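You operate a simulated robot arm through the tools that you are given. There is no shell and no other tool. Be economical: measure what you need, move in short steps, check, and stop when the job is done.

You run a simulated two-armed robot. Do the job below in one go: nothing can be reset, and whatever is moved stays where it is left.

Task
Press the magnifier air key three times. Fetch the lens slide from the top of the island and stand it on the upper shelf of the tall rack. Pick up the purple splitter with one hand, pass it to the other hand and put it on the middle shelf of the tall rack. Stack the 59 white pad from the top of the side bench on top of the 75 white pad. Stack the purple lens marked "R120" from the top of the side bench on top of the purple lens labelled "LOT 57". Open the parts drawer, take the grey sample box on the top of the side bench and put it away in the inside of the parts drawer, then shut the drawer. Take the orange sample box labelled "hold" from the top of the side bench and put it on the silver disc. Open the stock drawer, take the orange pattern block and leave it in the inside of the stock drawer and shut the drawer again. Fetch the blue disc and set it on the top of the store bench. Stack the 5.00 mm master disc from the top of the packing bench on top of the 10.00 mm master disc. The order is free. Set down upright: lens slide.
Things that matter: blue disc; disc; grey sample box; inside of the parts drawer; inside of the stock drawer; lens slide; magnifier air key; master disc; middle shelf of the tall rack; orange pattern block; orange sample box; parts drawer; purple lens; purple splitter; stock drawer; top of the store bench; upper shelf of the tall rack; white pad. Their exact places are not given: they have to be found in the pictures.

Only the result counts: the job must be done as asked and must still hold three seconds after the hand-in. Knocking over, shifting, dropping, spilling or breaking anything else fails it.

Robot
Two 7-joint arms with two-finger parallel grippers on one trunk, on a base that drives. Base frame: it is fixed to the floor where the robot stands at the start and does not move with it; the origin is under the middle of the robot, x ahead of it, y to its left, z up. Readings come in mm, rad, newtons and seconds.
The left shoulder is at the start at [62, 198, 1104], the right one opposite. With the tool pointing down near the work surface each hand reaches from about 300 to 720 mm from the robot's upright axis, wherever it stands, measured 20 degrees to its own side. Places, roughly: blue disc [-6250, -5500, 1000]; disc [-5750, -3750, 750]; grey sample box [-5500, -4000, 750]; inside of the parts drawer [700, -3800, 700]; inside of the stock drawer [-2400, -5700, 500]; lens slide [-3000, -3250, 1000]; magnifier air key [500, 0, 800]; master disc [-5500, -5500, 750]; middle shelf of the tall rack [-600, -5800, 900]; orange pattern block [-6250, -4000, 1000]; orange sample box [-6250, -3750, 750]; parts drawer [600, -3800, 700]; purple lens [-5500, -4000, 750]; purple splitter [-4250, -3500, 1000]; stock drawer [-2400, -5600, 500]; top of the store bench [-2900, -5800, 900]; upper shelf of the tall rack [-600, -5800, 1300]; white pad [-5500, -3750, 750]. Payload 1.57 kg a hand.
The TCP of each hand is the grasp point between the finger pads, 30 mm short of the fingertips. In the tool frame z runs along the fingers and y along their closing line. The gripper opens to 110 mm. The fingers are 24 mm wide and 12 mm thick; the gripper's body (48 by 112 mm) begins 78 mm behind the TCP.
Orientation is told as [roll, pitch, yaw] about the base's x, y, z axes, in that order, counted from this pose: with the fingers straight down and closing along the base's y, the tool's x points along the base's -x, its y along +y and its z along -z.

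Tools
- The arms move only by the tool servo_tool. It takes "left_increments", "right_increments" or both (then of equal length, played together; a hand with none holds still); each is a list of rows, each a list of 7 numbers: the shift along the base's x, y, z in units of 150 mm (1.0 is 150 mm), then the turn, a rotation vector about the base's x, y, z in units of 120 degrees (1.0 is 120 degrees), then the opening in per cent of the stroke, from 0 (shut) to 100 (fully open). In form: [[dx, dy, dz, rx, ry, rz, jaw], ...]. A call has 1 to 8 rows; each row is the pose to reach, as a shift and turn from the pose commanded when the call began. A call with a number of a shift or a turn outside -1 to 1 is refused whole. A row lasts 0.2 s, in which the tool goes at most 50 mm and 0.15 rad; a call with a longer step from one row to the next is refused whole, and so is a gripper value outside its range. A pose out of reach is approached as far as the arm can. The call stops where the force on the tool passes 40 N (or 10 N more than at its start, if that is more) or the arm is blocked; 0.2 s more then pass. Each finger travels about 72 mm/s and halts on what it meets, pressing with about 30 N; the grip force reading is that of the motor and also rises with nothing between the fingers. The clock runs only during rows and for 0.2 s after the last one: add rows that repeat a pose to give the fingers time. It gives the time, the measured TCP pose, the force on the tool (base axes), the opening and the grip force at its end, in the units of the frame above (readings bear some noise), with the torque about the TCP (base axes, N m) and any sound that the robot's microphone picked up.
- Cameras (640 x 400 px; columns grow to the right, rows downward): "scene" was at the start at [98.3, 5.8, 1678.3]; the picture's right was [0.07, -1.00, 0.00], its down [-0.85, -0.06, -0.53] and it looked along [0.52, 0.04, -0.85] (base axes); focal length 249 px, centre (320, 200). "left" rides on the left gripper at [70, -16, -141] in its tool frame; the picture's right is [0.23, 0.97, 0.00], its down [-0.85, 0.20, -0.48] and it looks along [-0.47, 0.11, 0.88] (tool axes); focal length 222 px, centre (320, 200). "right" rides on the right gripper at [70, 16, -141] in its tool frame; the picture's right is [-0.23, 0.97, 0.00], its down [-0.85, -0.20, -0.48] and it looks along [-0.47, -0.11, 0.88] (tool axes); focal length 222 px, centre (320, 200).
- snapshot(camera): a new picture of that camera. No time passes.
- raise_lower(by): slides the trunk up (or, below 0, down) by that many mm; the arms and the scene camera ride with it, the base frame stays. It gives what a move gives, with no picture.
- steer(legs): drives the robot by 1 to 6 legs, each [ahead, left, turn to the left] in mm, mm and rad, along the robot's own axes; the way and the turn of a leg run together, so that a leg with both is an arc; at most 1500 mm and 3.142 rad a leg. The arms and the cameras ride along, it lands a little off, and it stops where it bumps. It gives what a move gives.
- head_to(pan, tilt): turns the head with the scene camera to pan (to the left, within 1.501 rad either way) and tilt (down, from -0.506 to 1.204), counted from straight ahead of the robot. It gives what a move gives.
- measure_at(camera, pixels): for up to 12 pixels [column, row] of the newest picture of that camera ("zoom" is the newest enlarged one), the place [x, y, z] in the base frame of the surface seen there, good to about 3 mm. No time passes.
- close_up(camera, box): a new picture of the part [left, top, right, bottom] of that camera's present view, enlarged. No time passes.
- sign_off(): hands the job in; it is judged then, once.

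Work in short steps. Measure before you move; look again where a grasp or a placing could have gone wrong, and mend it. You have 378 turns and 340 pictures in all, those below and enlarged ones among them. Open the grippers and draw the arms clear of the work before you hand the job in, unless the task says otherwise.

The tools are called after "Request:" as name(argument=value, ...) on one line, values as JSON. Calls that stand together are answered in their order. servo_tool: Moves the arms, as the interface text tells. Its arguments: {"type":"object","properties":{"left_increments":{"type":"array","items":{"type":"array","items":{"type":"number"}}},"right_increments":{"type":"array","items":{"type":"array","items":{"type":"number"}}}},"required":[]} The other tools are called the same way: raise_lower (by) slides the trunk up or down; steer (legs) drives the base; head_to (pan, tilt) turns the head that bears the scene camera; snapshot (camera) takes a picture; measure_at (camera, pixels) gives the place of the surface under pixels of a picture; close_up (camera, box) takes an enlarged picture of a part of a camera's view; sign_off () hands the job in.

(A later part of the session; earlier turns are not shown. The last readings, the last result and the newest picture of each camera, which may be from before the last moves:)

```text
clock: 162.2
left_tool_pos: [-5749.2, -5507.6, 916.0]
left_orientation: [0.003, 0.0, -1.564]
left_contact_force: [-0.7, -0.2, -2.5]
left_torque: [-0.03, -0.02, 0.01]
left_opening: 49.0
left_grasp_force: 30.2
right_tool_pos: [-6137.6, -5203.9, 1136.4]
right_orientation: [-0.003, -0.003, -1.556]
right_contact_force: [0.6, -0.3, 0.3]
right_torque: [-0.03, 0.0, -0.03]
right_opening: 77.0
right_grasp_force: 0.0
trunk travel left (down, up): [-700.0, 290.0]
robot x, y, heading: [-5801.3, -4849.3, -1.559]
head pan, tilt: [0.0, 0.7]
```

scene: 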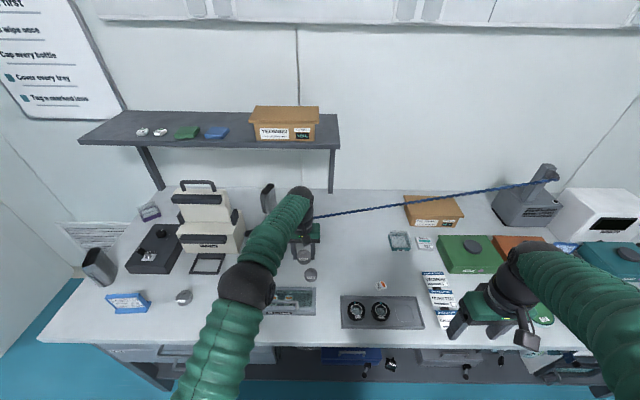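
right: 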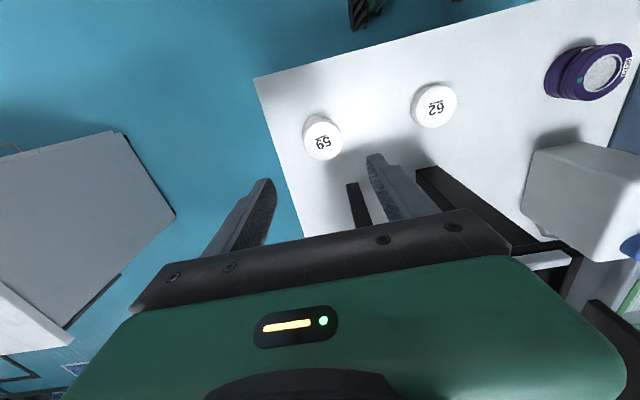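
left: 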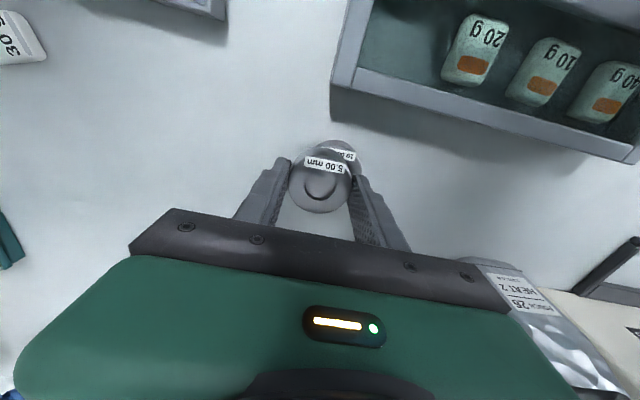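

Aligned to ~1 mm. Creep down to contact.

Request:
servo_tool(left_increments=[[0.005, 0, -0.012, 0, 0, 0, 20], [0.005, 0, -0.024, 0, 0, 0, 20], [0.005, 0, -0.03, 0, 0, 0, 20]])

Request:
close_up(camera="left", box=[270, 120, 370, 220])

```text
clock: 163.0
left_tool_pos: [-5748.6, -5506.3, 912.8]
left_orientation: [0.001, -0.003, -1.563]
left_contact_force: [0.3, -0.4, 0.4]
left_torque: [-0.01, 0.02, -0.04]
left_opening: 49.2
left_grasp_force: 30.3
right_tool_pos: [-6137.0, -5204.0, 1135.4]
right_orientation: [0.0, -0.003, -1.557]
right_contact_force: [-0.5, 0.4, 0.2]
right_torque: [0.03, -0.03, 0.01]
right_opening: 77.2
right_grasp_force: 0.0
trunk travel left (down, up): [-700.0, 290.0]
robot x, y, heading: [-5803.8, -4849.8, -1.558]
head pan, tilt: [0.0, 0.7]
```

```text
4.00 times, centred on (320, 170) of left
```

zoom: 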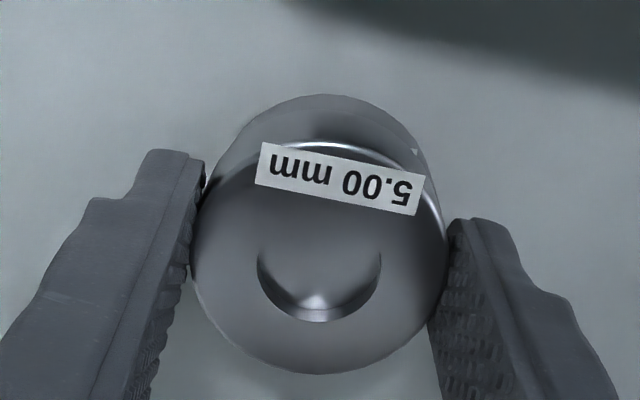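

The weight is now carried by the lower disc. Release and rise.

Request:
servo_tool(left_increments=[[0, 0, -0.004, 0, 0, 0, 45], [0, 0, -0.004, 0, 0, 0, 62], [0, 0, 0, 0, 0, 0, 70], [0, 0, 0.1, 0, 0, 0, 75], [0, 0, 0.4, 0, 0, 0, 75], [0, 0, 0.7, 0, 0, 0, 75], [0, 0, 1, 0, 0, 0, 75]])

Request:
snapshot(camera="left")

```text
clock: 164.6
left_tool_pos: [-5747.6, -5509.6, 1064.1]
left_orientation: [0.003, -0.004, -1.564]
left_contact_force: [0.4, 0.1, -0.8]
left_torque: [0.0, 0.01, 0.01]
left_opening: 82.7
left_grasp_force: 0.2
right_tool_pos: [-6138.5, -5203.4, 1135.6]
right_orientation: [-0.003, -0.004, -1.56]
right_contact_force: [-0.7, 0.8, -0.3]
right_torque: [-0.02, -0.03, 0.01]
right_opening: 77.0
right_grasp_force: 0.1
trunk travel left (down, up): [-700.0, 290.0]
robot x, y, heading: [-5804.7, -4850.2, -1.56]
head pan, tilt: [0.0, 0.7]
```

```text
250 pictures are left
```

left: 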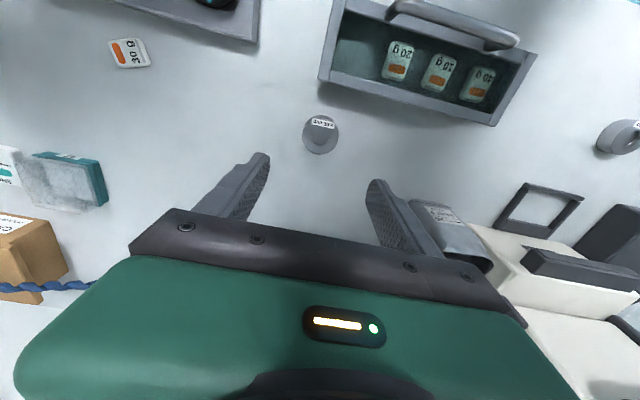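

Stacked neatly. I retract the left hand, then drive around to the -x end, facing +x.

Request:
servo_tool(left_increments=[[0.05, 0.3, 0.1, 0, 0, 0, 75], [0.1, 0.6, 0.2, 0, 0, 0, 75], [0.15, 0.9, 0.3, 0, 0, 0, 75], [0.2, 1, 0.45, 0, 0, 0, 75]])

Request:
servo_tool(left_increments=[[0.1, 0.3, 0, 0, 0, 0, 75], [0.2, 0.6, 0, 0, 0, 0, 75], [0.3, 0.9, 0, 0, 0, 0, 75]])

Request:
steer(legs=[[-80, 0, 0], [0, -1100, 0], [0, 0, 1.56], [0, 980, 0]])

Request:
snapshot(camera="scene")

```text
clock: 165.6
left_tool_pos: [-5718.9, -5355.5, 1130.7]
left_orientation: [0.001, -0.004, -1.563]
left_contact_force: [0.2, 0.6, 1.1]
left_torque: [-0.02, 0.0, -0.02]
left_opening: 82.3
left_grasp_force: 0.0
right_tool_pos: [-6135.9, -5202.2, 1135.9]
right_orientation: [-0.002, -0.006, -1.557]
right_contact_force: [-0.5, 0.6, 0.2]
right_torque: [-0.01, 0.02, 0.0]
right_opening: 77.0
right_grasp_force: 0.0
trunk travel left (down, up): [-700.0, 290.0]
robot x, y, heading: [-5803.9, -4852.4, -1.564]
head pan, tilt: [0.0, 0.7]
```

```text
clock: 166.4
left_tool_pos: [-5672.3, -5220.5, 1130.7]
left_orientation: [0.003, -0.005, -1.563]
left_contact_force: [0.5, 0.2, 0.4]
left_torque: [0.0, 0.01, -0.03]
left_opening: 82.6
left_grasp_force: 0.1
right_tool_pos: [-6135.3, -5201.2, 1136.5]
right_orientation: [-0.002, -0.005, -1.557]
right_contact_force: [0.3, -0.2, 0.4]
right_torque: [-0.02, 0.03, 0.0]
right_opening: 76.8
right_grasp_force: 0.1
trunk travel left (down, up): [-700.0, 290.0]
robot x, y, heading: [-5801.4, -4852.5, -1.564]
head pan, tilt: [0.0, 0.7]
```

```text
clock: 181.1
left_tool_pos: [-6553.6, -3688.6, 1131.3]
left_orientation: [0.003, -0.003, 0.03]
left_contact_force: [-0.1, 0.0, -0.5]
left_torque: [0.06, 0.03, 0.01]
left_opening: 82.6
left_grasp_force: 0.1
right_tool_pos: [-6562.3, -4152.7, 1135.6]
right_orientation: [0.0, -0.004, 0.036]
right_contact_force: [-0.3, -1.1, -0.5]
right_torque: [0.0, -0.01, -0.02]
right_opening: 76.9
right_grasp_force: 0.0
trunk travel left (down, up): [-700.0, 290.0]
robot x, y, heading: [-6920.0, -3823.8, 0.03]
head pan, tilt: [0.0, 0.7]
```

```text
249 pictures are left
```

scene: 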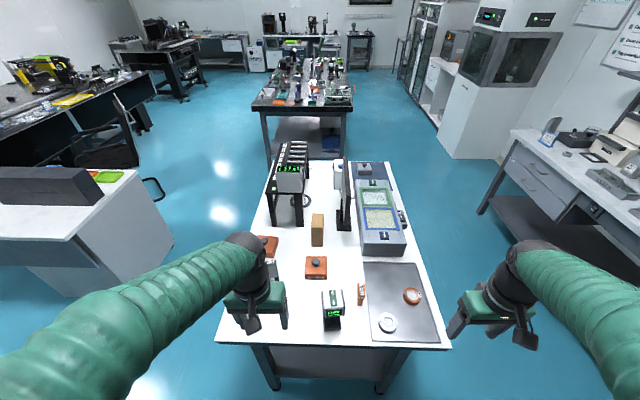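

Request:
close_up(camera="scene", box=[250, 190, 450, 350])

Request:
measure_at(camera="scene", pixels=[[316, 262], [316, 272], [361, 290], [361, 298], [388, 323], [412, 296], [317, 216], [317, 240], [268, 240], [332, 295], [330, 345], [400, 270]])

```text
2.50 times, centred on (350, 270) of scene
```

zoom: 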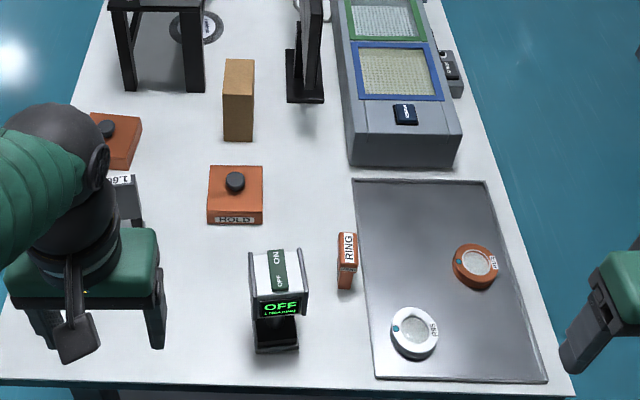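

```text
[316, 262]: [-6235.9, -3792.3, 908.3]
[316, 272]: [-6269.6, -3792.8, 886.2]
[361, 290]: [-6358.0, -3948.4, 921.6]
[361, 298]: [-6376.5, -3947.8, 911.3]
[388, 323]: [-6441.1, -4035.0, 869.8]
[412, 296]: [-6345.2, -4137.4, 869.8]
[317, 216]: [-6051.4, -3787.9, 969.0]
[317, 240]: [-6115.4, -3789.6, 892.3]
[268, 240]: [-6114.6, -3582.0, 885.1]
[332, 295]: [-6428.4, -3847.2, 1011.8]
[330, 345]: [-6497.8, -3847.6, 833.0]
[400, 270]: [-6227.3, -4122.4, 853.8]
```

"HOLD" box at (-6236,-3792); "RING" orange block at (-6368,-3948). I strafe right so the left hand can take HOLD.

Request:
steer(legs=[[20, -110, -0.03]])

Request:
close_up(camera="scene", box=[210, 200, 330, 300])

Request:
snapshot(camera="scene")

```text
clock: 182.3
left_tool_pos: [-6528.6, -3773.7, 1126.6]
left_orientation: [-0.024, -0.003, 0.005]
left_contact_force: [-0.5, 1.7, 0.0]
left_torque: [-0.1, 0.0, 0.04]
left_opening: 82.6
left_grasp_force: 0.0
right_tool_pos: [-6550.4, -4237.4, 1144.1]
right_orientation: [-0.029, -0.005, 0.011]
right_contact_force: [-0.3, 0.4, 0.6]
right_torque: [-0.14, -0.04, -0.02]
right_opening: 76.8
right_grasp_force: 0.1
trunk travel left (down, up): [-700.0, 290.0]
robot x, y, heading: [-6901.0, -3928.7, 0.006]
head pan, tilt: [0.0, 0.7]
```

```text
4.00 times, centred on (270, 250) of scene
```

zoom: 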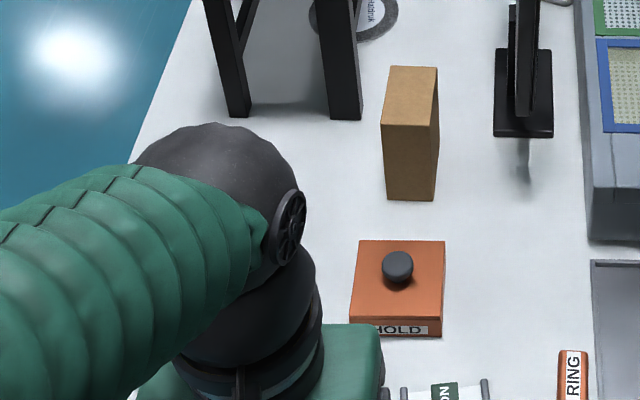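

```text
246 pictures are left
```

scene: 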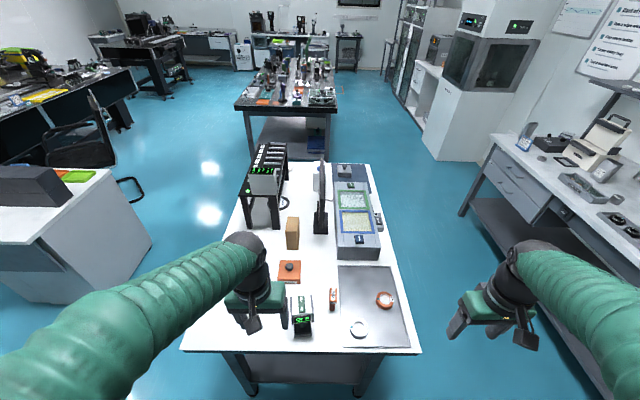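

Request:
measure_at(camera="zoom", pixels=[[361, 245], [441, 245], [437, 320], [400, 320], [398, 262], [400, 243], [437, 333], [365, 300]])

Request:
measure_at(camera="scene", pixels=[[302, 290], [302, 310], [284, 205], [333, 292], [333, 303]])

```text
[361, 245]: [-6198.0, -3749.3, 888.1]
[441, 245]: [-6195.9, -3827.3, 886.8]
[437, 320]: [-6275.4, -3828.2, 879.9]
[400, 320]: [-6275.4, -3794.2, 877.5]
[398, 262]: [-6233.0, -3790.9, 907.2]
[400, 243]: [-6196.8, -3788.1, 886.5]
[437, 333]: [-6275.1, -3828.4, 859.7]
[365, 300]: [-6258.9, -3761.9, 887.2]
```

```text
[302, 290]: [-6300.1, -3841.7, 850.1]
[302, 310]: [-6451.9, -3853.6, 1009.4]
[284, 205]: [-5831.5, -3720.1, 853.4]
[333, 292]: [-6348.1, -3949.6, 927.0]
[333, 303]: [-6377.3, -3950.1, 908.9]
```

I check the RANGE meter's extents next to the approach.

Request:
close_up(camera="scene", box=[270, 280, 350, 340])

Request:
measure_at(camera="scene", pixels=[[292, 298], [312, 298], [292, 312], [312, 314], [303, 300], [303, 333], [295, 330], [311, 330]])

```text
6.67 times, centred on (310, 310) of scene
```

zoom: 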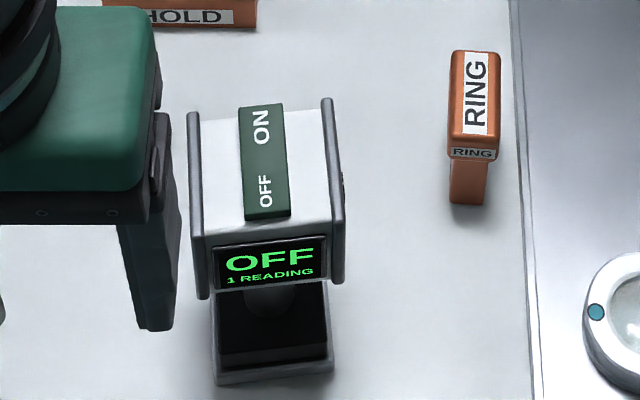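

```text
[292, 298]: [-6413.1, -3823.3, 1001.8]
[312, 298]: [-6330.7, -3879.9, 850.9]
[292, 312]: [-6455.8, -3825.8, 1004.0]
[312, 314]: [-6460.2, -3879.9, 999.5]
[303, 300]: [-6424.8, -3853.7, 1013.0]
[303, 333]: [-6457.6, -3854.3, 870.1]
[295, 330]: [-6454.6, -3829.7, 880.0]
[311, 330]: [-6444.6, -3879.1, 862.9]
```

I advance the left hand high over, leaning it 15° (fingers pointing slightly forward), opening wide.

Request:
servo_tool(left_increments=[[0.28, 0, 0, 0, -0.03, 0, 100], [0.56, 0, 0, 0, -0.06, 0, 100], [0.84, 0, 0, 0, -0.1, 0, 100], [1, -0.1, 0, 0, -0.125, 0, 100], [1, -0.1, 0, 0, -0.125, 0, 100]])

Request:
servo_tool(left_increments=[[0.3, 0, 0, 0, 0, 0, 100], [0.6, 0, 0, 0, 0, 0, 100], [0.73, 0, -0.2, 0, 0, 0, 100], [0.73, 0, -0.5, 0, 0, 0, 100], [0.73, 0, -0.7, 0, 0, 0, 100], [0.73, 0, -0.7, 0, 0, 0, 100]])

Request:
snapshot(camera="left")

Request:
snapshot(camera="scene")

```text
clock: 183.5
left_tool_pos: [-6374.5, -3836.9, 1132.7]
left_orientation: [0.016, -0.265, -0.001]
left_contact_force: [0.4, -0.9, -0.3]
left_torque: [0.12, 0.01, 0.02]
left_opening: 109.9
left_grasp_force: 0.1
right_tool_pos: [-6550.6, -4285.5, 1130.8]
right_orientation: [0.01, -0.007, 0.008]
right_contact_force: [0.2, -2.6, 0.0]
right_torque: [0.13, 0.01, 0.0]
right_opening: 76.9
right_grasp_force: 0.1
trunk travel left (down, up): [-700.0, 290.0]
robot x, y, heading: [-6901.1, -3934.2, 0.007]
head pan, tilt: [0.0, 0.7]
```

```text
clock: 184.9
left_tool_pos: [-6267.5, -3815.1, 1025.8]
left_orientation: [-0.002, -0.265, 0.004]
left_contact_force: [0.3, -0.4, -0.9]
left_torque: [-0.04, 0.02, -0.02]
left_opening: 109.8
left_grasp_force: 0.1
right_tool_pos: [-6550.7, -4263.4, 1136.5]
right_orientation: [-0.005, -0.004, 0.012]
right_contact_force: [-0.6, 0.2, 0.3]
right_torque: [-0.03, 0.0, -0.03]
right_opening: 77.1
right_grasp_force: 0.1
trunk travel left (down, up): [-700.0, 290.0]
robot x, y, heading: [-6902.4, -3929.6, 0.004]
head pan, tilt: [0.0, 0.7]
```

```text
244 pictures are left
```

left: 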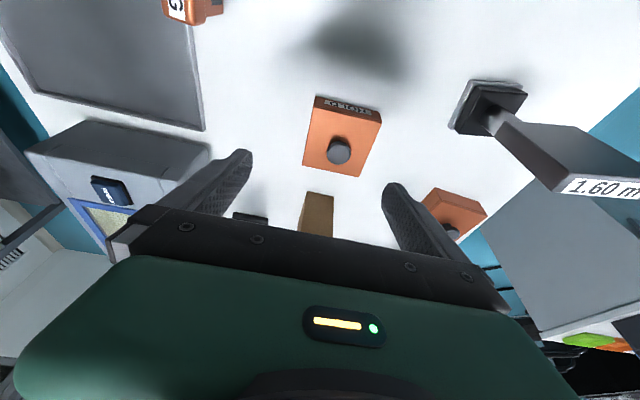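

```text
243 pictures are left
```

scene: 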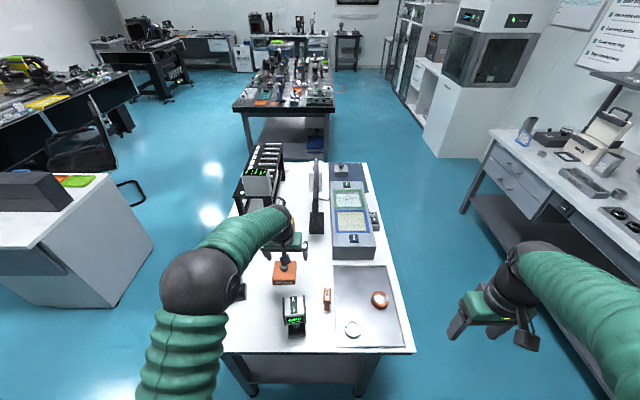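

Shift +26 in y, then descend to TCP ≈ 889.

Request:
servo_tool(left_increments=[[0, 0.173, 0, 0, 0, 0, 100], [0, 0.173, -0.2, 0, 0, 0, 100], [0, 0.173, -0.45, 0, 0, 0, 100], [0, 0.173, -0.6, 0, 0, 0, 100], [0, 0.173, -0.6, 0, 0, 0, 100]])

Request:
snapshot(camera="left")

```text
clock: 186.1
left_tool_pos: [-6268.9, -3794.9, 935.8]
left_orientation: [0.004, -0.264, 0.004]
left_contact_force: [-0.1, -0.4, 0.2]
left_torque: [0.0, 0.01, -0.04]
left_opening: 109.9
left_grasp_force: 0.0
right_tool_pos: [-6550.8, -4269.8, 1136.0]
right_orientation: [0.0, -0.005, 0.01]
right_contact_force: [-0.8, -0.9, 0.5]
right_torque: [-0.02, 0.01, -0.03]
right_opening: 77.3
right_grasp_force: 0.1
trunk travel left (down, up): [-700.0, 290.0]
robot x, y, heading: [-6902.5, -3934.8, 0.005]
head pan, tilt: [0.0, 0.7]
```

```text
242 pictures are left
```

left: 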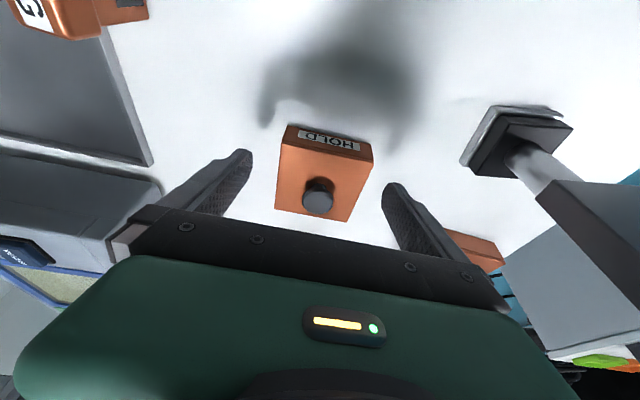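

Request:
servo_tool(left_increments=[[0, 0.035, -0.1, 0, 0, 0, 100], [0, 0.035, -0.2, 0, 0, 0, 100], [0, 0.035, -0.3, 0, 0, 0, 100], [0, 0.035, -0.31, 0, 0, 0, 100]])

Request:
snapshot(camera="left")

```text
clock: 187.1
left_tool_pos: [-6269.4, -3788.4, 889.3]
left_orientation: [0.002, -0.265, 0.004]
left_contact_force: [-0.1, 0.3, 0.3]
left_torque: [0.0, 0.0, -0.01]
left_opening: 109.9
left_grasp_force: 0.1
right_tool_pos: [-6550.4, -4267.3, 1135.3]
right_orientation: [-0.001, -0.004, 0.012]
right_contact_force: [-1.0, -0.1, 0.2]
right_torque: [-0.01, 0.04, 0.02]
right_opening: 77.3
right_grasp_force: 0.1
trunk travel left (down, up): [-700.0, 290.0]
robot x, y, heading: [-6896.3, -3930.2, 0.001]
head pan, tilt: [0.0, 0.7]
```

```text
241 pictures are left
```

left: 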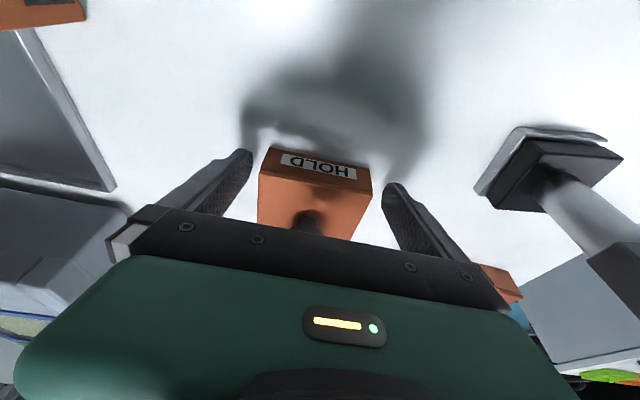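

Straddling the near part of the box. Close and lift gently.

Request:
servo_tool(left_increments=[[0, 0, 0, 0, 0, 0, 80], [0, 0, 0, 0, 0, 0, 60], [0, 0, 0, 0, 0, 0, 55], [0, 0, 0, 0, 0, 0, 55], [0, 0, 0, 0, 0, 0, 55]])

Request:
servo_tool(left_increments=[[0, 0, 0.05, 0, 0, 0, 55], [0, 0, 0.15, 0, 0, 0, 55], [0, 0, 0.3, 0, 0, 0, 55]])

Request:
snapshot(camera="left")

Request:
close_up(camera="scene", box=[230, 210, 350, 300])

```text
clock: 188.3
left_tool_pos: [-6268.4, -3787.5, 889.2]
left_orientation: [0.002, -0.267, 0.003]
left_contact_force: [-0.3, 0.6, 0.5]
left_torque: [-0.12, -0.12, 0.02]
left_opening: 84.7
left_grasp_force: 30.0
right_tool_pos: [-6550.3, -4266.0, 1136.4]
right_orientation: [0.0, -0.003, 0.01]
right_contact_force: [-0.2, 0.1, 0.5]
right_torque: [-0.01, -0.02, 0.0]
right_opening: 77.1
right_grasp_force: 0.0
trunk travel left (down, up): [-700.0, 290.0]
robot x, y, heading: [-6899.1, -3932.1, -0.001]
head pan, tilt: [0.0, 0.7]
heard: snap
```

```text
clock: 189.1
left_tool_pos: [-6269.2, -3787.9, 933.6]
left_orientation: [0.001, -0.264, 0.004]
left_contact_force: [-0.5, 0.3, -2.8]
left_torque: [0.04, 0.1, -0.01]
left_opening: 84.8
left_grasp_force: 29.8
right_tool_pos: [-6549.8, -4266.0, 1135.7]
right_orientation: [0.0, -0.004, 0.01]
right_contact_force: [0.1, 0.2, -0.4]
right_torque: [0.01, -0.02, -0.02]
right_opening: 76.9
right_grasp_force: 0.1
trunk travel left (down, up): [-700.0, 290.0]
robot x, y, heading: [-6900.2, -3933.6, 0.004]
head pan, tilt: [0.0, 0.7]
```

```text
240 pictures are left
```

left: 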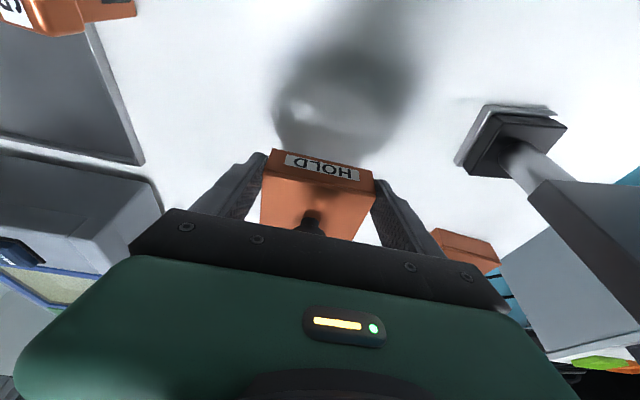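

```text
4.44 times, centred on (290, 255) of scene
```

zoom: 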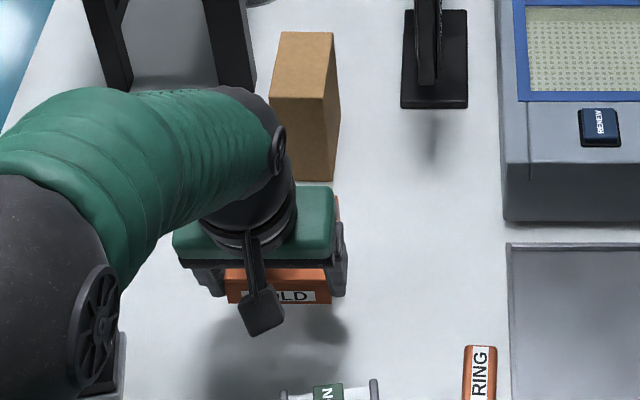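

Box held (a "snap" was heard, the lid seating perhaps; looks intact). I lift it higher and pull it back over to the left.

Request:
servo_tool(left_increments=[[0, 0.05, 0.3, 0, 0, 0, 55], [0, 0.1, 0.6, 0, 0, 0, 55], [0, 0.15, 0.9, 0, 0, 0, 55], [-0.2, 0.25, 1, 0, 0, 0, 55], [-0.5, 0.3, 1, 0, 0, 0, 55], [-0.8, 0.35, 1, 0, 0, 0, 55], [-1, 0.4, 1, 0, 0, 0, 55]])

Request:
servo_tool(left_increments=[[-0.3, 0.05, 0, 0, 0, 0, 55], [-0.55, 0.1, 0, 0, 0, 0, 55], [-0.55, 0.1, 0, 0, 0, 0, 55]], right_increments=[[0.2, 0.2, 0, 0, 0, 0, 60], [0.4, 0.45, 0, 0, 0, 0, 55], [0.6, 0.7, 0, 0, 0, 0, 55]])

Request:
snapshot(camera="scene")

Request:
snapshot(camera="right")

```text
clock: 190.7
left_tool_pos: [-6420.7, -3726.2, 1085.0]
left_orientation: [0.002, -0.267, 0.005]
left_contact_force: [-1.0, -0.5, -3.9]
left_torque: [0.05, 0.16, 0.01]
left_opening: 84.8
left_grasp_force: 30.4
right_tool_pos: [-6550.4, -4265.4, 1135.9]
right_orientation: [-0.002, -0.004, 0.01]
right_contact_force: [0.1, 0.2, -0.5]
right_torque: [0.03, 0.03, -0.03]
right_opening: 77.0
right_grasp_force: 0.1
trunk travel left (down, up): [-700.0, 290.0]
robot x, y, heading: [-6900.2, -3935.2, 0.006]
head pan, tilt: [0.0, 0.7]
```

```text
clock: 191.5
left_tool_pos: [-6499.5, -3710.7, 1083.7]
left_orientation: [-0.001, -0.263, 0.005]
left_contact_force: [0.4, 0.1, -2.7]
left_torque: [-0.01, 0.13, 0.0]
left_opening: 84.6
left_grasp_force: 29.9
right_tool_pos: [-6454.6, -4158.4, 1135.2]
right_orientation: [-0.004, 0.0, 0.01]
right_contact_force: [-0.6, 0.1, -0.5]
right_torque: [-0.05, 0.03, 0.0]
right_opening: 60.5
right_grasp_force: 0.1
trunk travel left (down, up): [-700.0, 290.0]
robot x, y, heading: [-6901.4, -3929.3, 0.005]
head pan, tilt: [0.0, 0.7]
```

```text
238 pictures are left
```

scene: 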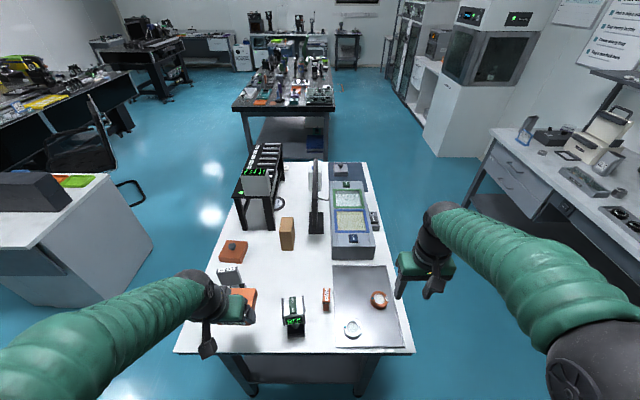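

```text
237 pictures are left
```

right: 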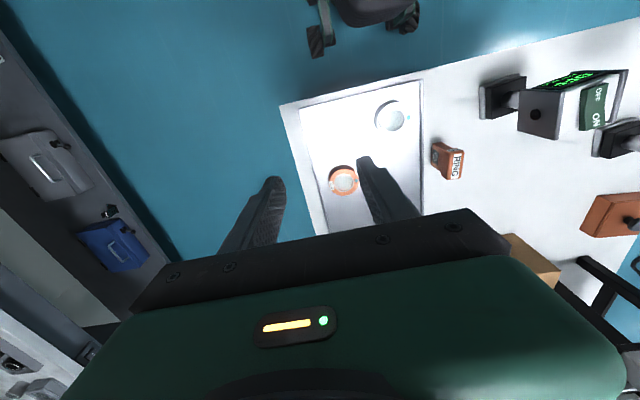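

I measure the RING block from the right camera.

Request:
close_up(camera="right", box=[410, 130, 490, 190])

Request:
measure_at(camera="right", pixels=[[456, 155], [454, 175], [447, 165], [462, 165], [440, 150], [436, 160]])

Request:
servo_tool(right_increments=[[0.2, 0.25, -0.05, 0, 0, 0, 55], [0.4, 0.5, -0.1, 0, 0, 0, 55], [0.5, 0.78, -0.15, 0, 0, 0, 55], [0.5, 1, -0.2, 0, 0, 0, 55]])

Request:
snapshot(camera="right")

```text
6.67 times, centred on (450, 160) of right
```

zoom: 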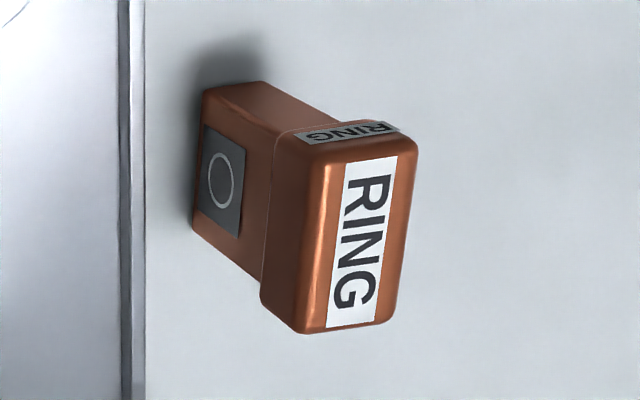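

```text
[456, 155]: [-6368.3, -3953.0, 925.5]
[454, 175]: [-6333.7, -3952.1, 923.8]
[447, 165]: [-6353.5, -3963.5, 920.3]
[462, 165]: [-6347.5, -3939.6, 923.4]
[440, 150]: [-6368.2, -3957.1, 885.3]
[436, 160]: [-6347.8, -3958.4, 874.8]
```

```text
clock: 192.5
left_tool_pos: [-6502.3, -3710.1, 1084.8]
left_orientation: [0.0, -0.264, 0.006]
left_contact_force: [0.4, 0.7, -3.5]
left_torque: [-0.02, 0.13, -0.01]
left_opening: 85.0
left_grasp_force: 30.6
right_tool_pos: [-6386.5, -4009.6, 1105.6]
right_orientation: [-0.004, -0.005, 0.011]
right_contact_force: [0.2, 0.3, 0.1]
right_torque: [-0.02, 0.0, 0.02]
right_opening: 60.6
right_grasp_force: 0.0
trunk travel left (down, up): [-700.0, 290.0]
robot x, y, heading: [-6903.3, -3931.2, 0.005]
head pan, tilt: [0.0, 0.7]
```

```text
235 pictures are left
```

right: 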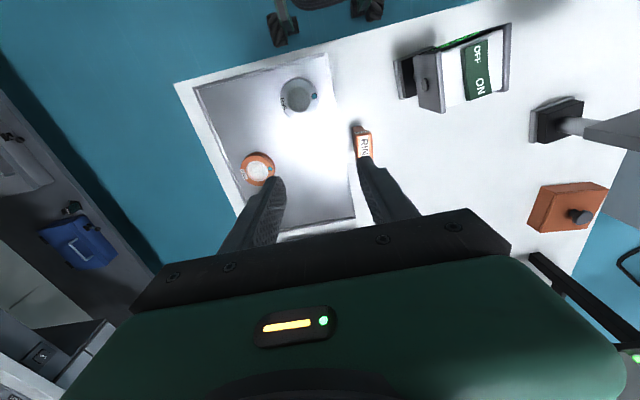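

Block head centre (-6352,-3951), top 925. I align above at z≈1000.

Request:
servo_tool(right_increments=[[0.1, 0.2, 0, 0, 0, 0, 55], [0.23, 0.38, 0, 0, 0, -0.005, 55], [0.23, 0.38, -0.3, 0, 0, -0.005, 55], [0.23, 0.38, -0.6, 0, 0, -0.005, 55], [0.23, 0.38, -0.7, 0, 0, -0.005, 55], [0.23, 0.38, -0.7, 0, 0, -0.005, 55]])

Request:
snapshot(camera="right")

```text
clock: 193.9
left_tool_pos: [-6500.7, -3709.9, 1082.4]
left_orientation: [0.0, -0.267, 0.003]
left_contact_force: [0.1, -0.3, -3.1]
left_torque: [-0.01, 0.12, 0.04]
left_opening: 84.7
left_grasp_force: 30.3
right_tool_pos: [-6353.2, -3953.4, 999.8]
right_orientation: [-0.002, -0.004, 0.001]
right_contact_force: [-0.2, 0.5, -0.3]
right_torque: [0.0, -0.01, 0.03]
right_opening: 60.6
right_grasp_force: 0.0
trunk travel left (down, up): [-700.0, 290.0]
robot x, y, heading: [-6901.1, -3932.5, 0.006]
head pan, tilt: [0.0, 0.7]
```

```text
234 pictures are left
```

right: 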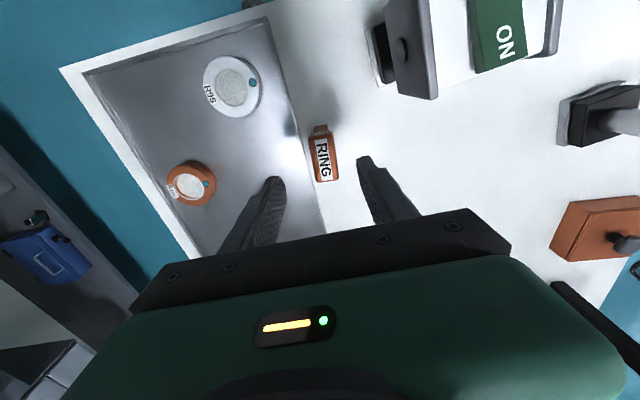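

Centred. Descend to TCP ≈ 912 and close.

Request:
servo_tool(right_increments=[[0, 0, -0.2, 0, 0, 0, 55], [0, 0, -0.4, 0, 0, 0, 55], [0, 0, -0.58, 0, 0, 0, 55], [0, 0, -0.58, 0, 0, 0, 20], [0, 0, -0.58, 0, 0, 0, 5], [0, 0, -0.58, 0, 0, 0, 5], [0, 0, -0.58, 0, 0, 0, 5]])

Request:
servo_tool(right_increments=[[0, 0, 0.1, 0, 0, 0, 5], [0, 0, 0.3, 0, 0, 0, 5], [0, 0, 0.6, 0, 0, 0, 5]])

Request:
snapshot(camera="right")

```text
clock: 195.5
left_tool_pos: [-6501.1, -3710.0, 1084.3]
left_orientation: [-0.001, -0.268, 0.007]
left_contact_force: [-0.4, -0.5, -3.6]
left_torque: [0.0, 0.13, 0.02]
left_opening: 84.6
left_grasp_force: 30.0
right_tool_pos: [-6351.9, -3953.6, 913.5]
right_orientation: [-0.004, -0.002, 0.002]
right_contact_force: [0.5, 0.1, 0.3]
right_torque: [-0.01, -0.01, 0.04]
right_opening: 25.7
right_grasp_force: 30.1
trunk travel left (down, up): [-700.0, 290.0]
robot x, y, heading: [-6899.9, -3928.0, 0.001]
head pan, tilt: [0.0, 0.7]
```

```text
clock: 196.3
left_tool_pos: [-6501.0, -3710.4, 1084.6]
left_orientation: [0.0, -0.265, 0.006]
left_contact_force: [-0.4, 0.3, -3.2]
left_torque: [0.03, 0.16, -0.01]
left_opening: 84.7
left_grasp_force: 29.6
right_tool_pos: [-6350.9, -3954.5, 1003.8]
right_orientation: [-0.003, -0.005, 0.001]
right_contact_force: [0.1, 0.1, -1.0]
right_torque: [0.02, -0.02, -0.01]
right_opening: 25.6
right_grasp_force: 30.1
trunk travel left (down, up): [-700.0, 290.0]
robot x, y, heading: [-6903.4, -3932.6, 0.0]
head pan, tilt: [0.0, 0.7]
```

```text
233 pictures are left
```

right: 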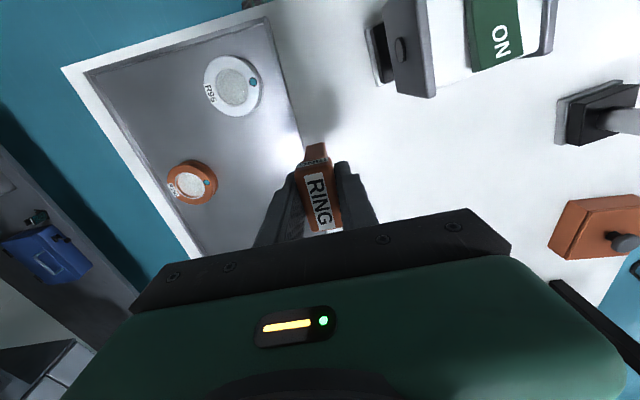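

Block held. I retract the right hand and drive around to the +x end again, facing -x.

Request:
servo_tool(right_increments=[[-0.05, -0.1, 0.3, 0, 0, 0, 5], [-0.2, -0.3, 0.5, 0, 0, 0, 5], [-0.4, -0.5, 0.6, 0, 0, 0, 5], [-0.6, -0.7, 0.7, 0, 0, 0, 5], [-0.8, -0.9, 0.8, 0, 0, 0, 5], [-1, -1, 0.9, 0, 0, 0, 5]])

Request:
servo_tool(right_increments=[[-0.2, -0.2, 0, 0, 0, 0, 5], [-0.35, -0.4, 0, 0, 0, 0, 5], [-0.35, -0.6, 0, 0, 0, 0, 5]])

Request:
steer(legs=[[0, -850, 0], [1500, 0, 0], [600, 0, 0], [0, 0, 3.14], [0, 800, 0]])

```text
clock: 197.7
left_tool_pos: [-6502.0, -3710.9, 1084.5]
left_orientation: [0.002, -0.268, 0.005]
left_contact_force: [0.1, 0.5, -3.7]
left_torque: [0.04, 0.1, 0.01]
left_opening: 85.1
left_grasp_force: 30.4
right_tool_pos: [-6502.2, -4105.0, 1139.2]
right_orientation: [-0.001, -0.005, 0.001]
right_contact_force: [0.4, -0.7, -0.7]
right_torque: [0.03, 0.0, -0.01]
right_opening: 25.4
right_grasp_force: 29.4
trunk travel left (down, up): [-700.0, 290.0]
robot x, y, heading: [-6901.1, -3930.0, 0.002]
head pan, tilt: [0.0, 0.7]
```

```text
clock: 198.5
left_tool_pos: [-6499.7, -3713.5, 1084.0]
left_orientation: [0.001, -0.263, 0.004]
left_contact_force: [0.6, 0.4, -3.8]
left_torque: [0.02, 0.11, 0.01]
left_opening: 84.7
left_grasp_force: 30.0
right_tool_pos: [-6550.9, -4193.3, 1138.0]
right_orientation: [-0.001, -0.002, 0.001]
right_contact_force: [1.2, 0.3, -0.7]
right_torque: [0.02, 0.03, -0.01]
right_opening: 25.3
right_grasp_force: 29.6
trunk travel left (down, up): [-700.0, 290.0]
robot x, y, heading: [-6900.9, -3927.6, 0.002]
head pan, tilt: [0.0, 0.7]
```

```text
clock: 222.3
left_tool_pos: [-5235.7, -5320.7, 1079.1]
left_orientation: [-0.021, -0.263, 3.08]
left_contact_force: [0.0, 0.4, -3.0]
left_torque: [-0.1, -0.14, 0.02]
left_opening: 84.7
left_grasp_force: 30.3
right_tool_pos: [-5149.1, -4847.1, 1145.5]
right_orientation: [-0.028, -0.004, 3.072]
right_contact_force: [-0.6, 1.3, -1.8]
right_torque: [-0.12, -0.05, 0.02]
right_opening: 25.7
right_grasp_force: 30.0
trunk travel left (down, up): [-700.0, 290.0]
robot x, y, heading: [-4819.0, -5107.8, 3.07]
head pan, tilt: [0.0, 0.7]
stopped in leg 5: the robot was blocked; the commanded pose is now the measured one
```

I strafed the wrong way (left is -y here) and bumped by the packing bench. I look for what touched, before moving away.

Request:
head_to(pan=0.8, tilt=0.8)

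Request:
snapshot(camera="scene")

Request:
snapshot(camera="left")

```text
clock: 223.4
left_tool_pos: [-5232.8, -5316.5, 1082.2]
left_orientation: [-0.018, -0.269, 3.078]
left_contact_force: [-0.1, -0.5, -3.0]
left_torque: [0.05, -0.16, -0.01]
left_opening: 84.6
left_grasp_force: 30.3
right_tool_pos: [-5145.1, -4843.7, 1147.4]
right_orientation: [-0.026, -0.005, 3.07]
right_contact_force: [-0.4, -0.7, -1.4]
right_torque: [0.0, -0.01, 0.0]
right_opening: 25.7
right_grasp_force: 30.0
trunk travel left (down, up): [-700.0, 290.0]
robot x, y, heading: [-4822.0, -5104.0, 3.07]
head pan, tilt: [0.799, 0.799]
```

```text
232 pictures are left
```

scene: 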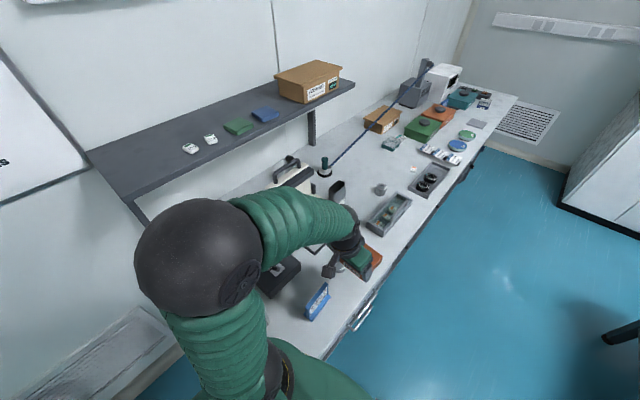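

```text
231 pictures are left
```

left: 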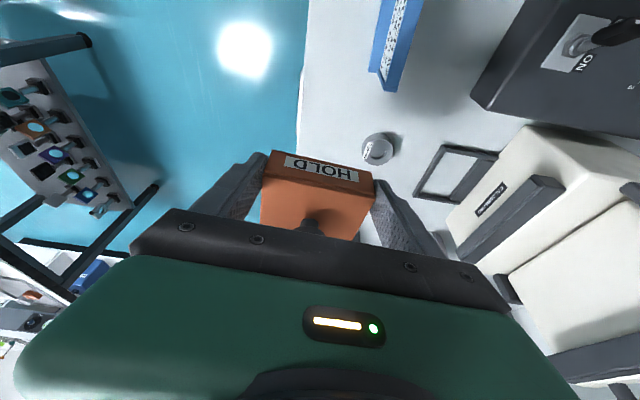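

I retreat along the same path (strafe right) and check the bench's end.

Request:
steer(legs=[[0, -350, 0]])

Request:
snapshot(camera="scene")

```text
clock: 225.7
left_tool_pos: [-5209.0, -4978.4, 1079.4]
left_orientation: [-0.027, -0.269, 3.075]
left_contact_force: [-0.4, -1.0, -3.7]
left_torque: [0.01, -0.15, 0.0]
left_opening: 84.7
left_grasp_force: 29.9
right_tool_pos: [-5117.9, -4505.0, 1149.8]
right_orientation: [-0.033, -0.008, 3.064]
right_contact_force: [-0.6, 0.1, -0.5]
right_torque: [0.0, -0.01, 0.02]
right_opening: 25.4
right_grasp_force: 30.2
trunk travel left (down, up): [-700.0, 290.0]
robot x, y, heading: [-4793.0, -4758.1, 3.061]
head pan, tilt: [0.799, 0.799]
```

```text
230 pictures are left
```

scene: 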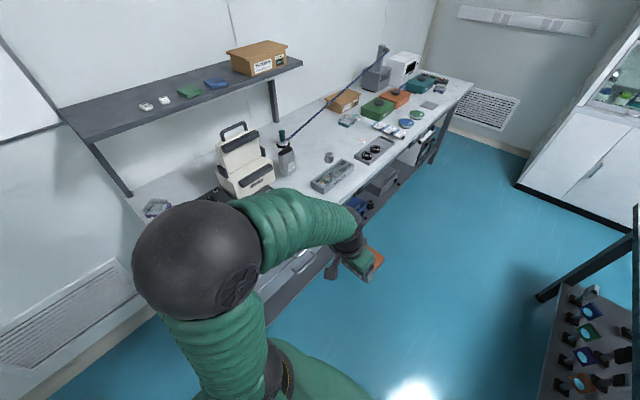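

Now strafe right properly up to the +x end of the side bench.

Request:
steer(legs=[[0, 0, 0.08], [0, -550, 0]])

Request:
head_to(pan=1.4, tilt=0.4)

Request:
snapshot(camera="scene")

```text
clock: 229.3
left_tool_pos: [-5191.1, -4455.6, 1080.4]
left_orientation: [-0.019, -0.269, -3.13]
left_contact_force: [-1.1, -0.4, -3.4]
left_torque: [0.04, -0.13, 0.0]
left_opening: 84.7
left_grasp_force: 29.9
right_tool_pos: [-5138.5, -3975.9, 1146.6]
right_orientation: [-0.027, -0.007, -3.139]
right_contact_force: [-0.6, 0.0, -0.7]
right_torque: [0.02, -0.02, -0.01]
right_opening: 25.4
right_grasp_force: 30.1
trunk travel left (down, up): [-700.0, 290.0]
robot x, y, heading: [-4795.0, -4213.5, -3.138]
head pan, tilt: [0.799, 0.799]
```

```text
clock: 230.3
left_tool_pos: [-5190.5, -4453.4, 1081.5]
left_orientation: [-0.017, -0.27, -3.131]
left_contact_force: [-0.1, -1.0, -4.2]
left_torque: [-0.04, -0.12, 0.02]
left_opening: 84.6
left_grasp_force: 30.2
right_tool_pos: [-5137.7, -3974.8, 1146.3]
right_orientation: [-0.025, -0.009, -3.137]
right_contact_force: [0.2, 0.1, -0.5]
right_torque: [-0.05, 0.01, -0.01]
right_opening: 25.5
right_grasp_force: 29.9
trunk travel left (down, up): [-700.0, 290.0]
robot x, y, heading: [-4797.2, -4210.3, -3.141]
head pan, tilt: [1.4, 0.4]
```

```text
229 pictures are left
```

scene: 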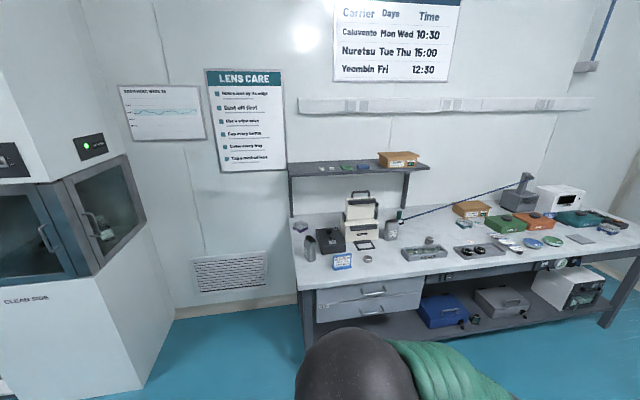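

Bench items all still stand. I continue to y≈-3780 and photograph the base from the hand cameras to learn its extent.

Request:
steer(legs=[[0, -430, 0], [130, 0, 0]])

Request:
snapshot(camera="right")

Request:
head_to(pan=0, tilt=0.9)

Request:
snapshot(camera="scene")

```text
clock: 233.8
left_tool_pos: [-5320.0, -4039.0, 1082.2]
left_orientation: [-0.017, -0.27, -3.13]
left_contact_force: [0.7, -0.1, -3.3]
left_torque: [0.02, -0.11, -0.04]
left_opening: 84.7
left_grasp_force: 30.1
right_tool_pos: [-5267.6, -3560.3, 1147.7]
right_orientation: [-0.027, -0.01, -3.136]
right_contact_force: [0.6, -0.8, -0.6]
right_torque: [0.0, -0.01, 0.01]
right_opening: 25.5
right_grasp_force: 29.6
trunk travel left (down, up): [-700.0, 290.0]
robot x, y, heading: [-4926.0, -3797.9, -3.14]
head pan, tilt: [1.4, 0.4]
```

```text
228 pictures are left
```

right: 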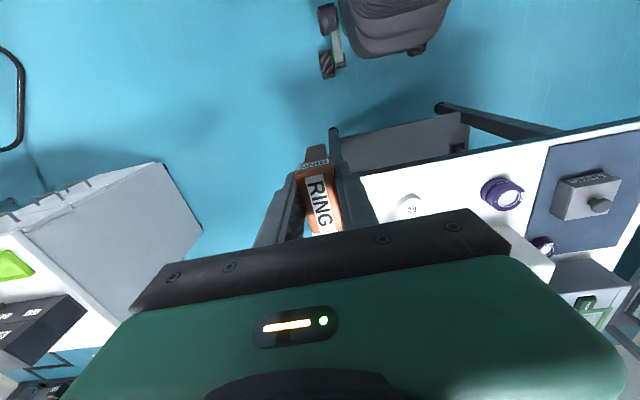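

```text
clock: 235.3
left_tool_pos: [-5323.2, -4035.9, 1080.6]
left_orientation: [-0.017, -0.268, -3.13]
left_contact_force: [-0.7, 0.1, -2.9]
left_torque: [0.02, -0.13, -0.05]
left_opening: 84.5
left_grasp_force: 30.2
right_tool_pos: [-5269.4, -3556.6, 1145.7]
right_orientation: [-0.024, -0.007, -3.136]
right_contact_force: [1.1, 0.0, -1.2]
right_torque: [0.0, 0.0, -0.02]
right_opening: 25.4
right_grasp_force: 30.5
trunk travel left (down, up): [-700.0, 290.0]
robot x, y, heading: [-4927.9, -3796.7, -3.139]
head pan, tilt: [0.0, 0.901]
```

```text
227 pictures are left
```

scene: 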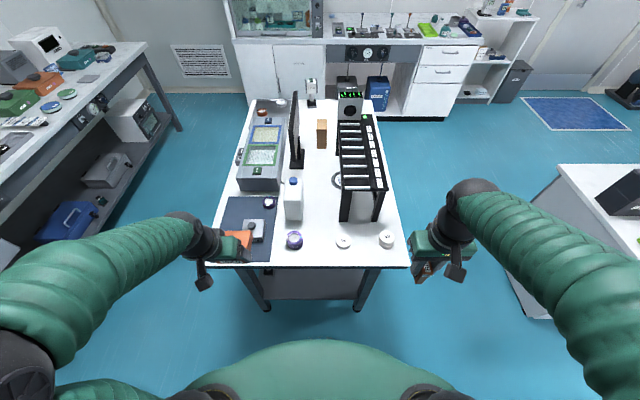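

Request:
measure_at(camera="right", pixels=[[327, 65], [327, 18], [338, 65], [375, 50], [415, 48], [335, 40], [334, 133], [440, 108], [463, 130], [360, 165], [470, 125]])

Request:
measure_at(camera="scene", pixels=[[267, 308], [357, 310], [310, 298], [270, 270], [365, 268], [243, 268], [337, 180], [345, 181]])

```text
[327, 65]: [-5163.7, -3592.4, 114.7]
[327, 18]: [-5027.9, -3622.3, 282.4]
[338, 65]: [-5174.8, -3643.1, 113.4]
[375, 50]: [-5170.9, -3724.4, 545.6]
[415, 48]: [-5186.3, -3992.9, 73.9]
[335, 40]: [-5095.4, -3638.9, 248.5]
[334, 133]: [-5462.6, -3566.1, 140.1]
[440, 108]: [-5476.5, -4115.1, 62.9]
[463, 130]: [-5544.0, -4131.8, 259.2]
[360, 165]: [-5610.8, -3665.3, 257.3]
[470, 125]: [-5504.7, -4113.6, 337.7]
```

```text
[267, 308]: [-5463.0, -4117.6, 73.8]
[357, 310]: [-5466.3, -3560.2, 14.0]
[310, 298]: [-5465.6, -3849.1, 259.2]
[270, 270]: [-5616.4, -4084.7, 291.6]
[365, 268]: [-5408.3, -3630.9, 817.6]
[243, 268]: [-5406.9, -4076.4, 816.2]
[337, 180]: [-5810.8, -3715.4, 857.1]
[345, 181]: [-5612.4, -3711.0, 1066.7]
```

The base front is only ~250 mm ahead, so I can get close. First I raise the left hand and turn it -90° about z in the air.

Request:
servo_tool(left_increments=[[0, 0, 0.1, 0, 0, -0.0687, 55], [0, 0, 0.2, 0, 0, -0.1374, 55], [0, 0, 0.3, 0, 0, -0.206, 55], [0, 0, 0.4, 0, 0, -0.2748, 55], [0, 0, 0.5, 0, 0, -0.3435, 55], [0, 0, 0.5, 0, 0, -0.4122, 55], [0, 0, 0.5, 0, 0, -0.4809, 55], [0, 0, 0.5, 0, 0, -0.5496, 55]])

Request:
servo_tool(left_increments=[[0, 0, 0, 0, 0, -0.0687, 55], [0, 0, 0, 0, 0, -0.1374, 55], [0, 0, 0, 0, 0, -0.206, 55], [0, 0, 0, 0, 0, -0.206, 55]])

Request:
snapshot(camera="scene")

```text
clock: 237.1
left_tool_pos: [-5323.0, -4037.0, 1157.4]
left_orientation: [-0.018, -0.271, 1.999]
left_contact_force: [0.2, 0.0, -4.3]
left_torque: [-0.15, -0.1, -0.02]
left_opening: 84.8
left_grasp_force: 30.6
right_tool_pos: [-5270.9, -3556.1, 1147.1]
right_orientation: [-0.024, -0.005, -3.138]
right_contact_force: [0.0, 0.3, -0.9]
right_torque: [0.0, 0.01, 0.0]
right_opening: 25.6
right_grasp_force: 29.8
trunk travel left (down, up): [-700.0, 290.0]
robot x, y, heading: [-4928.3, -3797.8, -3.14]
head pan, tilt: [0.0, 0.901]
```

```text
clock: 238.1
left_tool_pos: [-5321.6, -4035.6, 1155.8]
left_orientation: [-0.019, -0.271, 1.568]
left_contact_force: [0.4, -0.1, -3.8]
left_torque: [-0.13, 0.01, 0.0]
left_opening: 84.8
left_grasp_force: 29.8
right_tool_pos: [-5269.3, -3557.5, 1146.4]
right_orientation: [-0.025, -0.006, -3.135]
right_contact_force: [0.3, 0.3, -1.9]
right_torque: [-0.01, 0.0, -0.01]
right_opening: 25.5
right_grasp_force: 29.9
trunk travel left (down, up): [-700.0, 290.0]
robot x, y, heading: [-4926.8, -3794.6, -3.139]
head pan, tilt: [0.0, 0.901]
```

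```text
226 pictures are left
```

scene: 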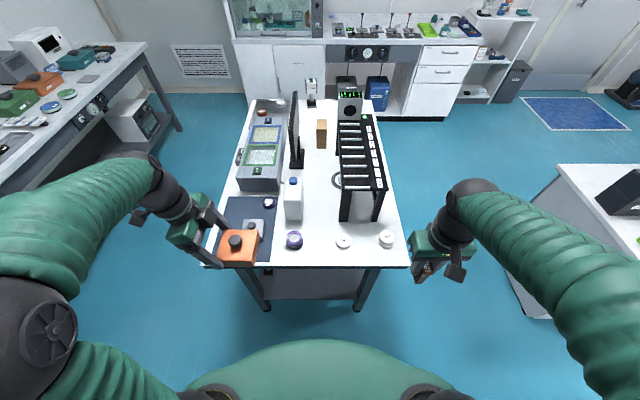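

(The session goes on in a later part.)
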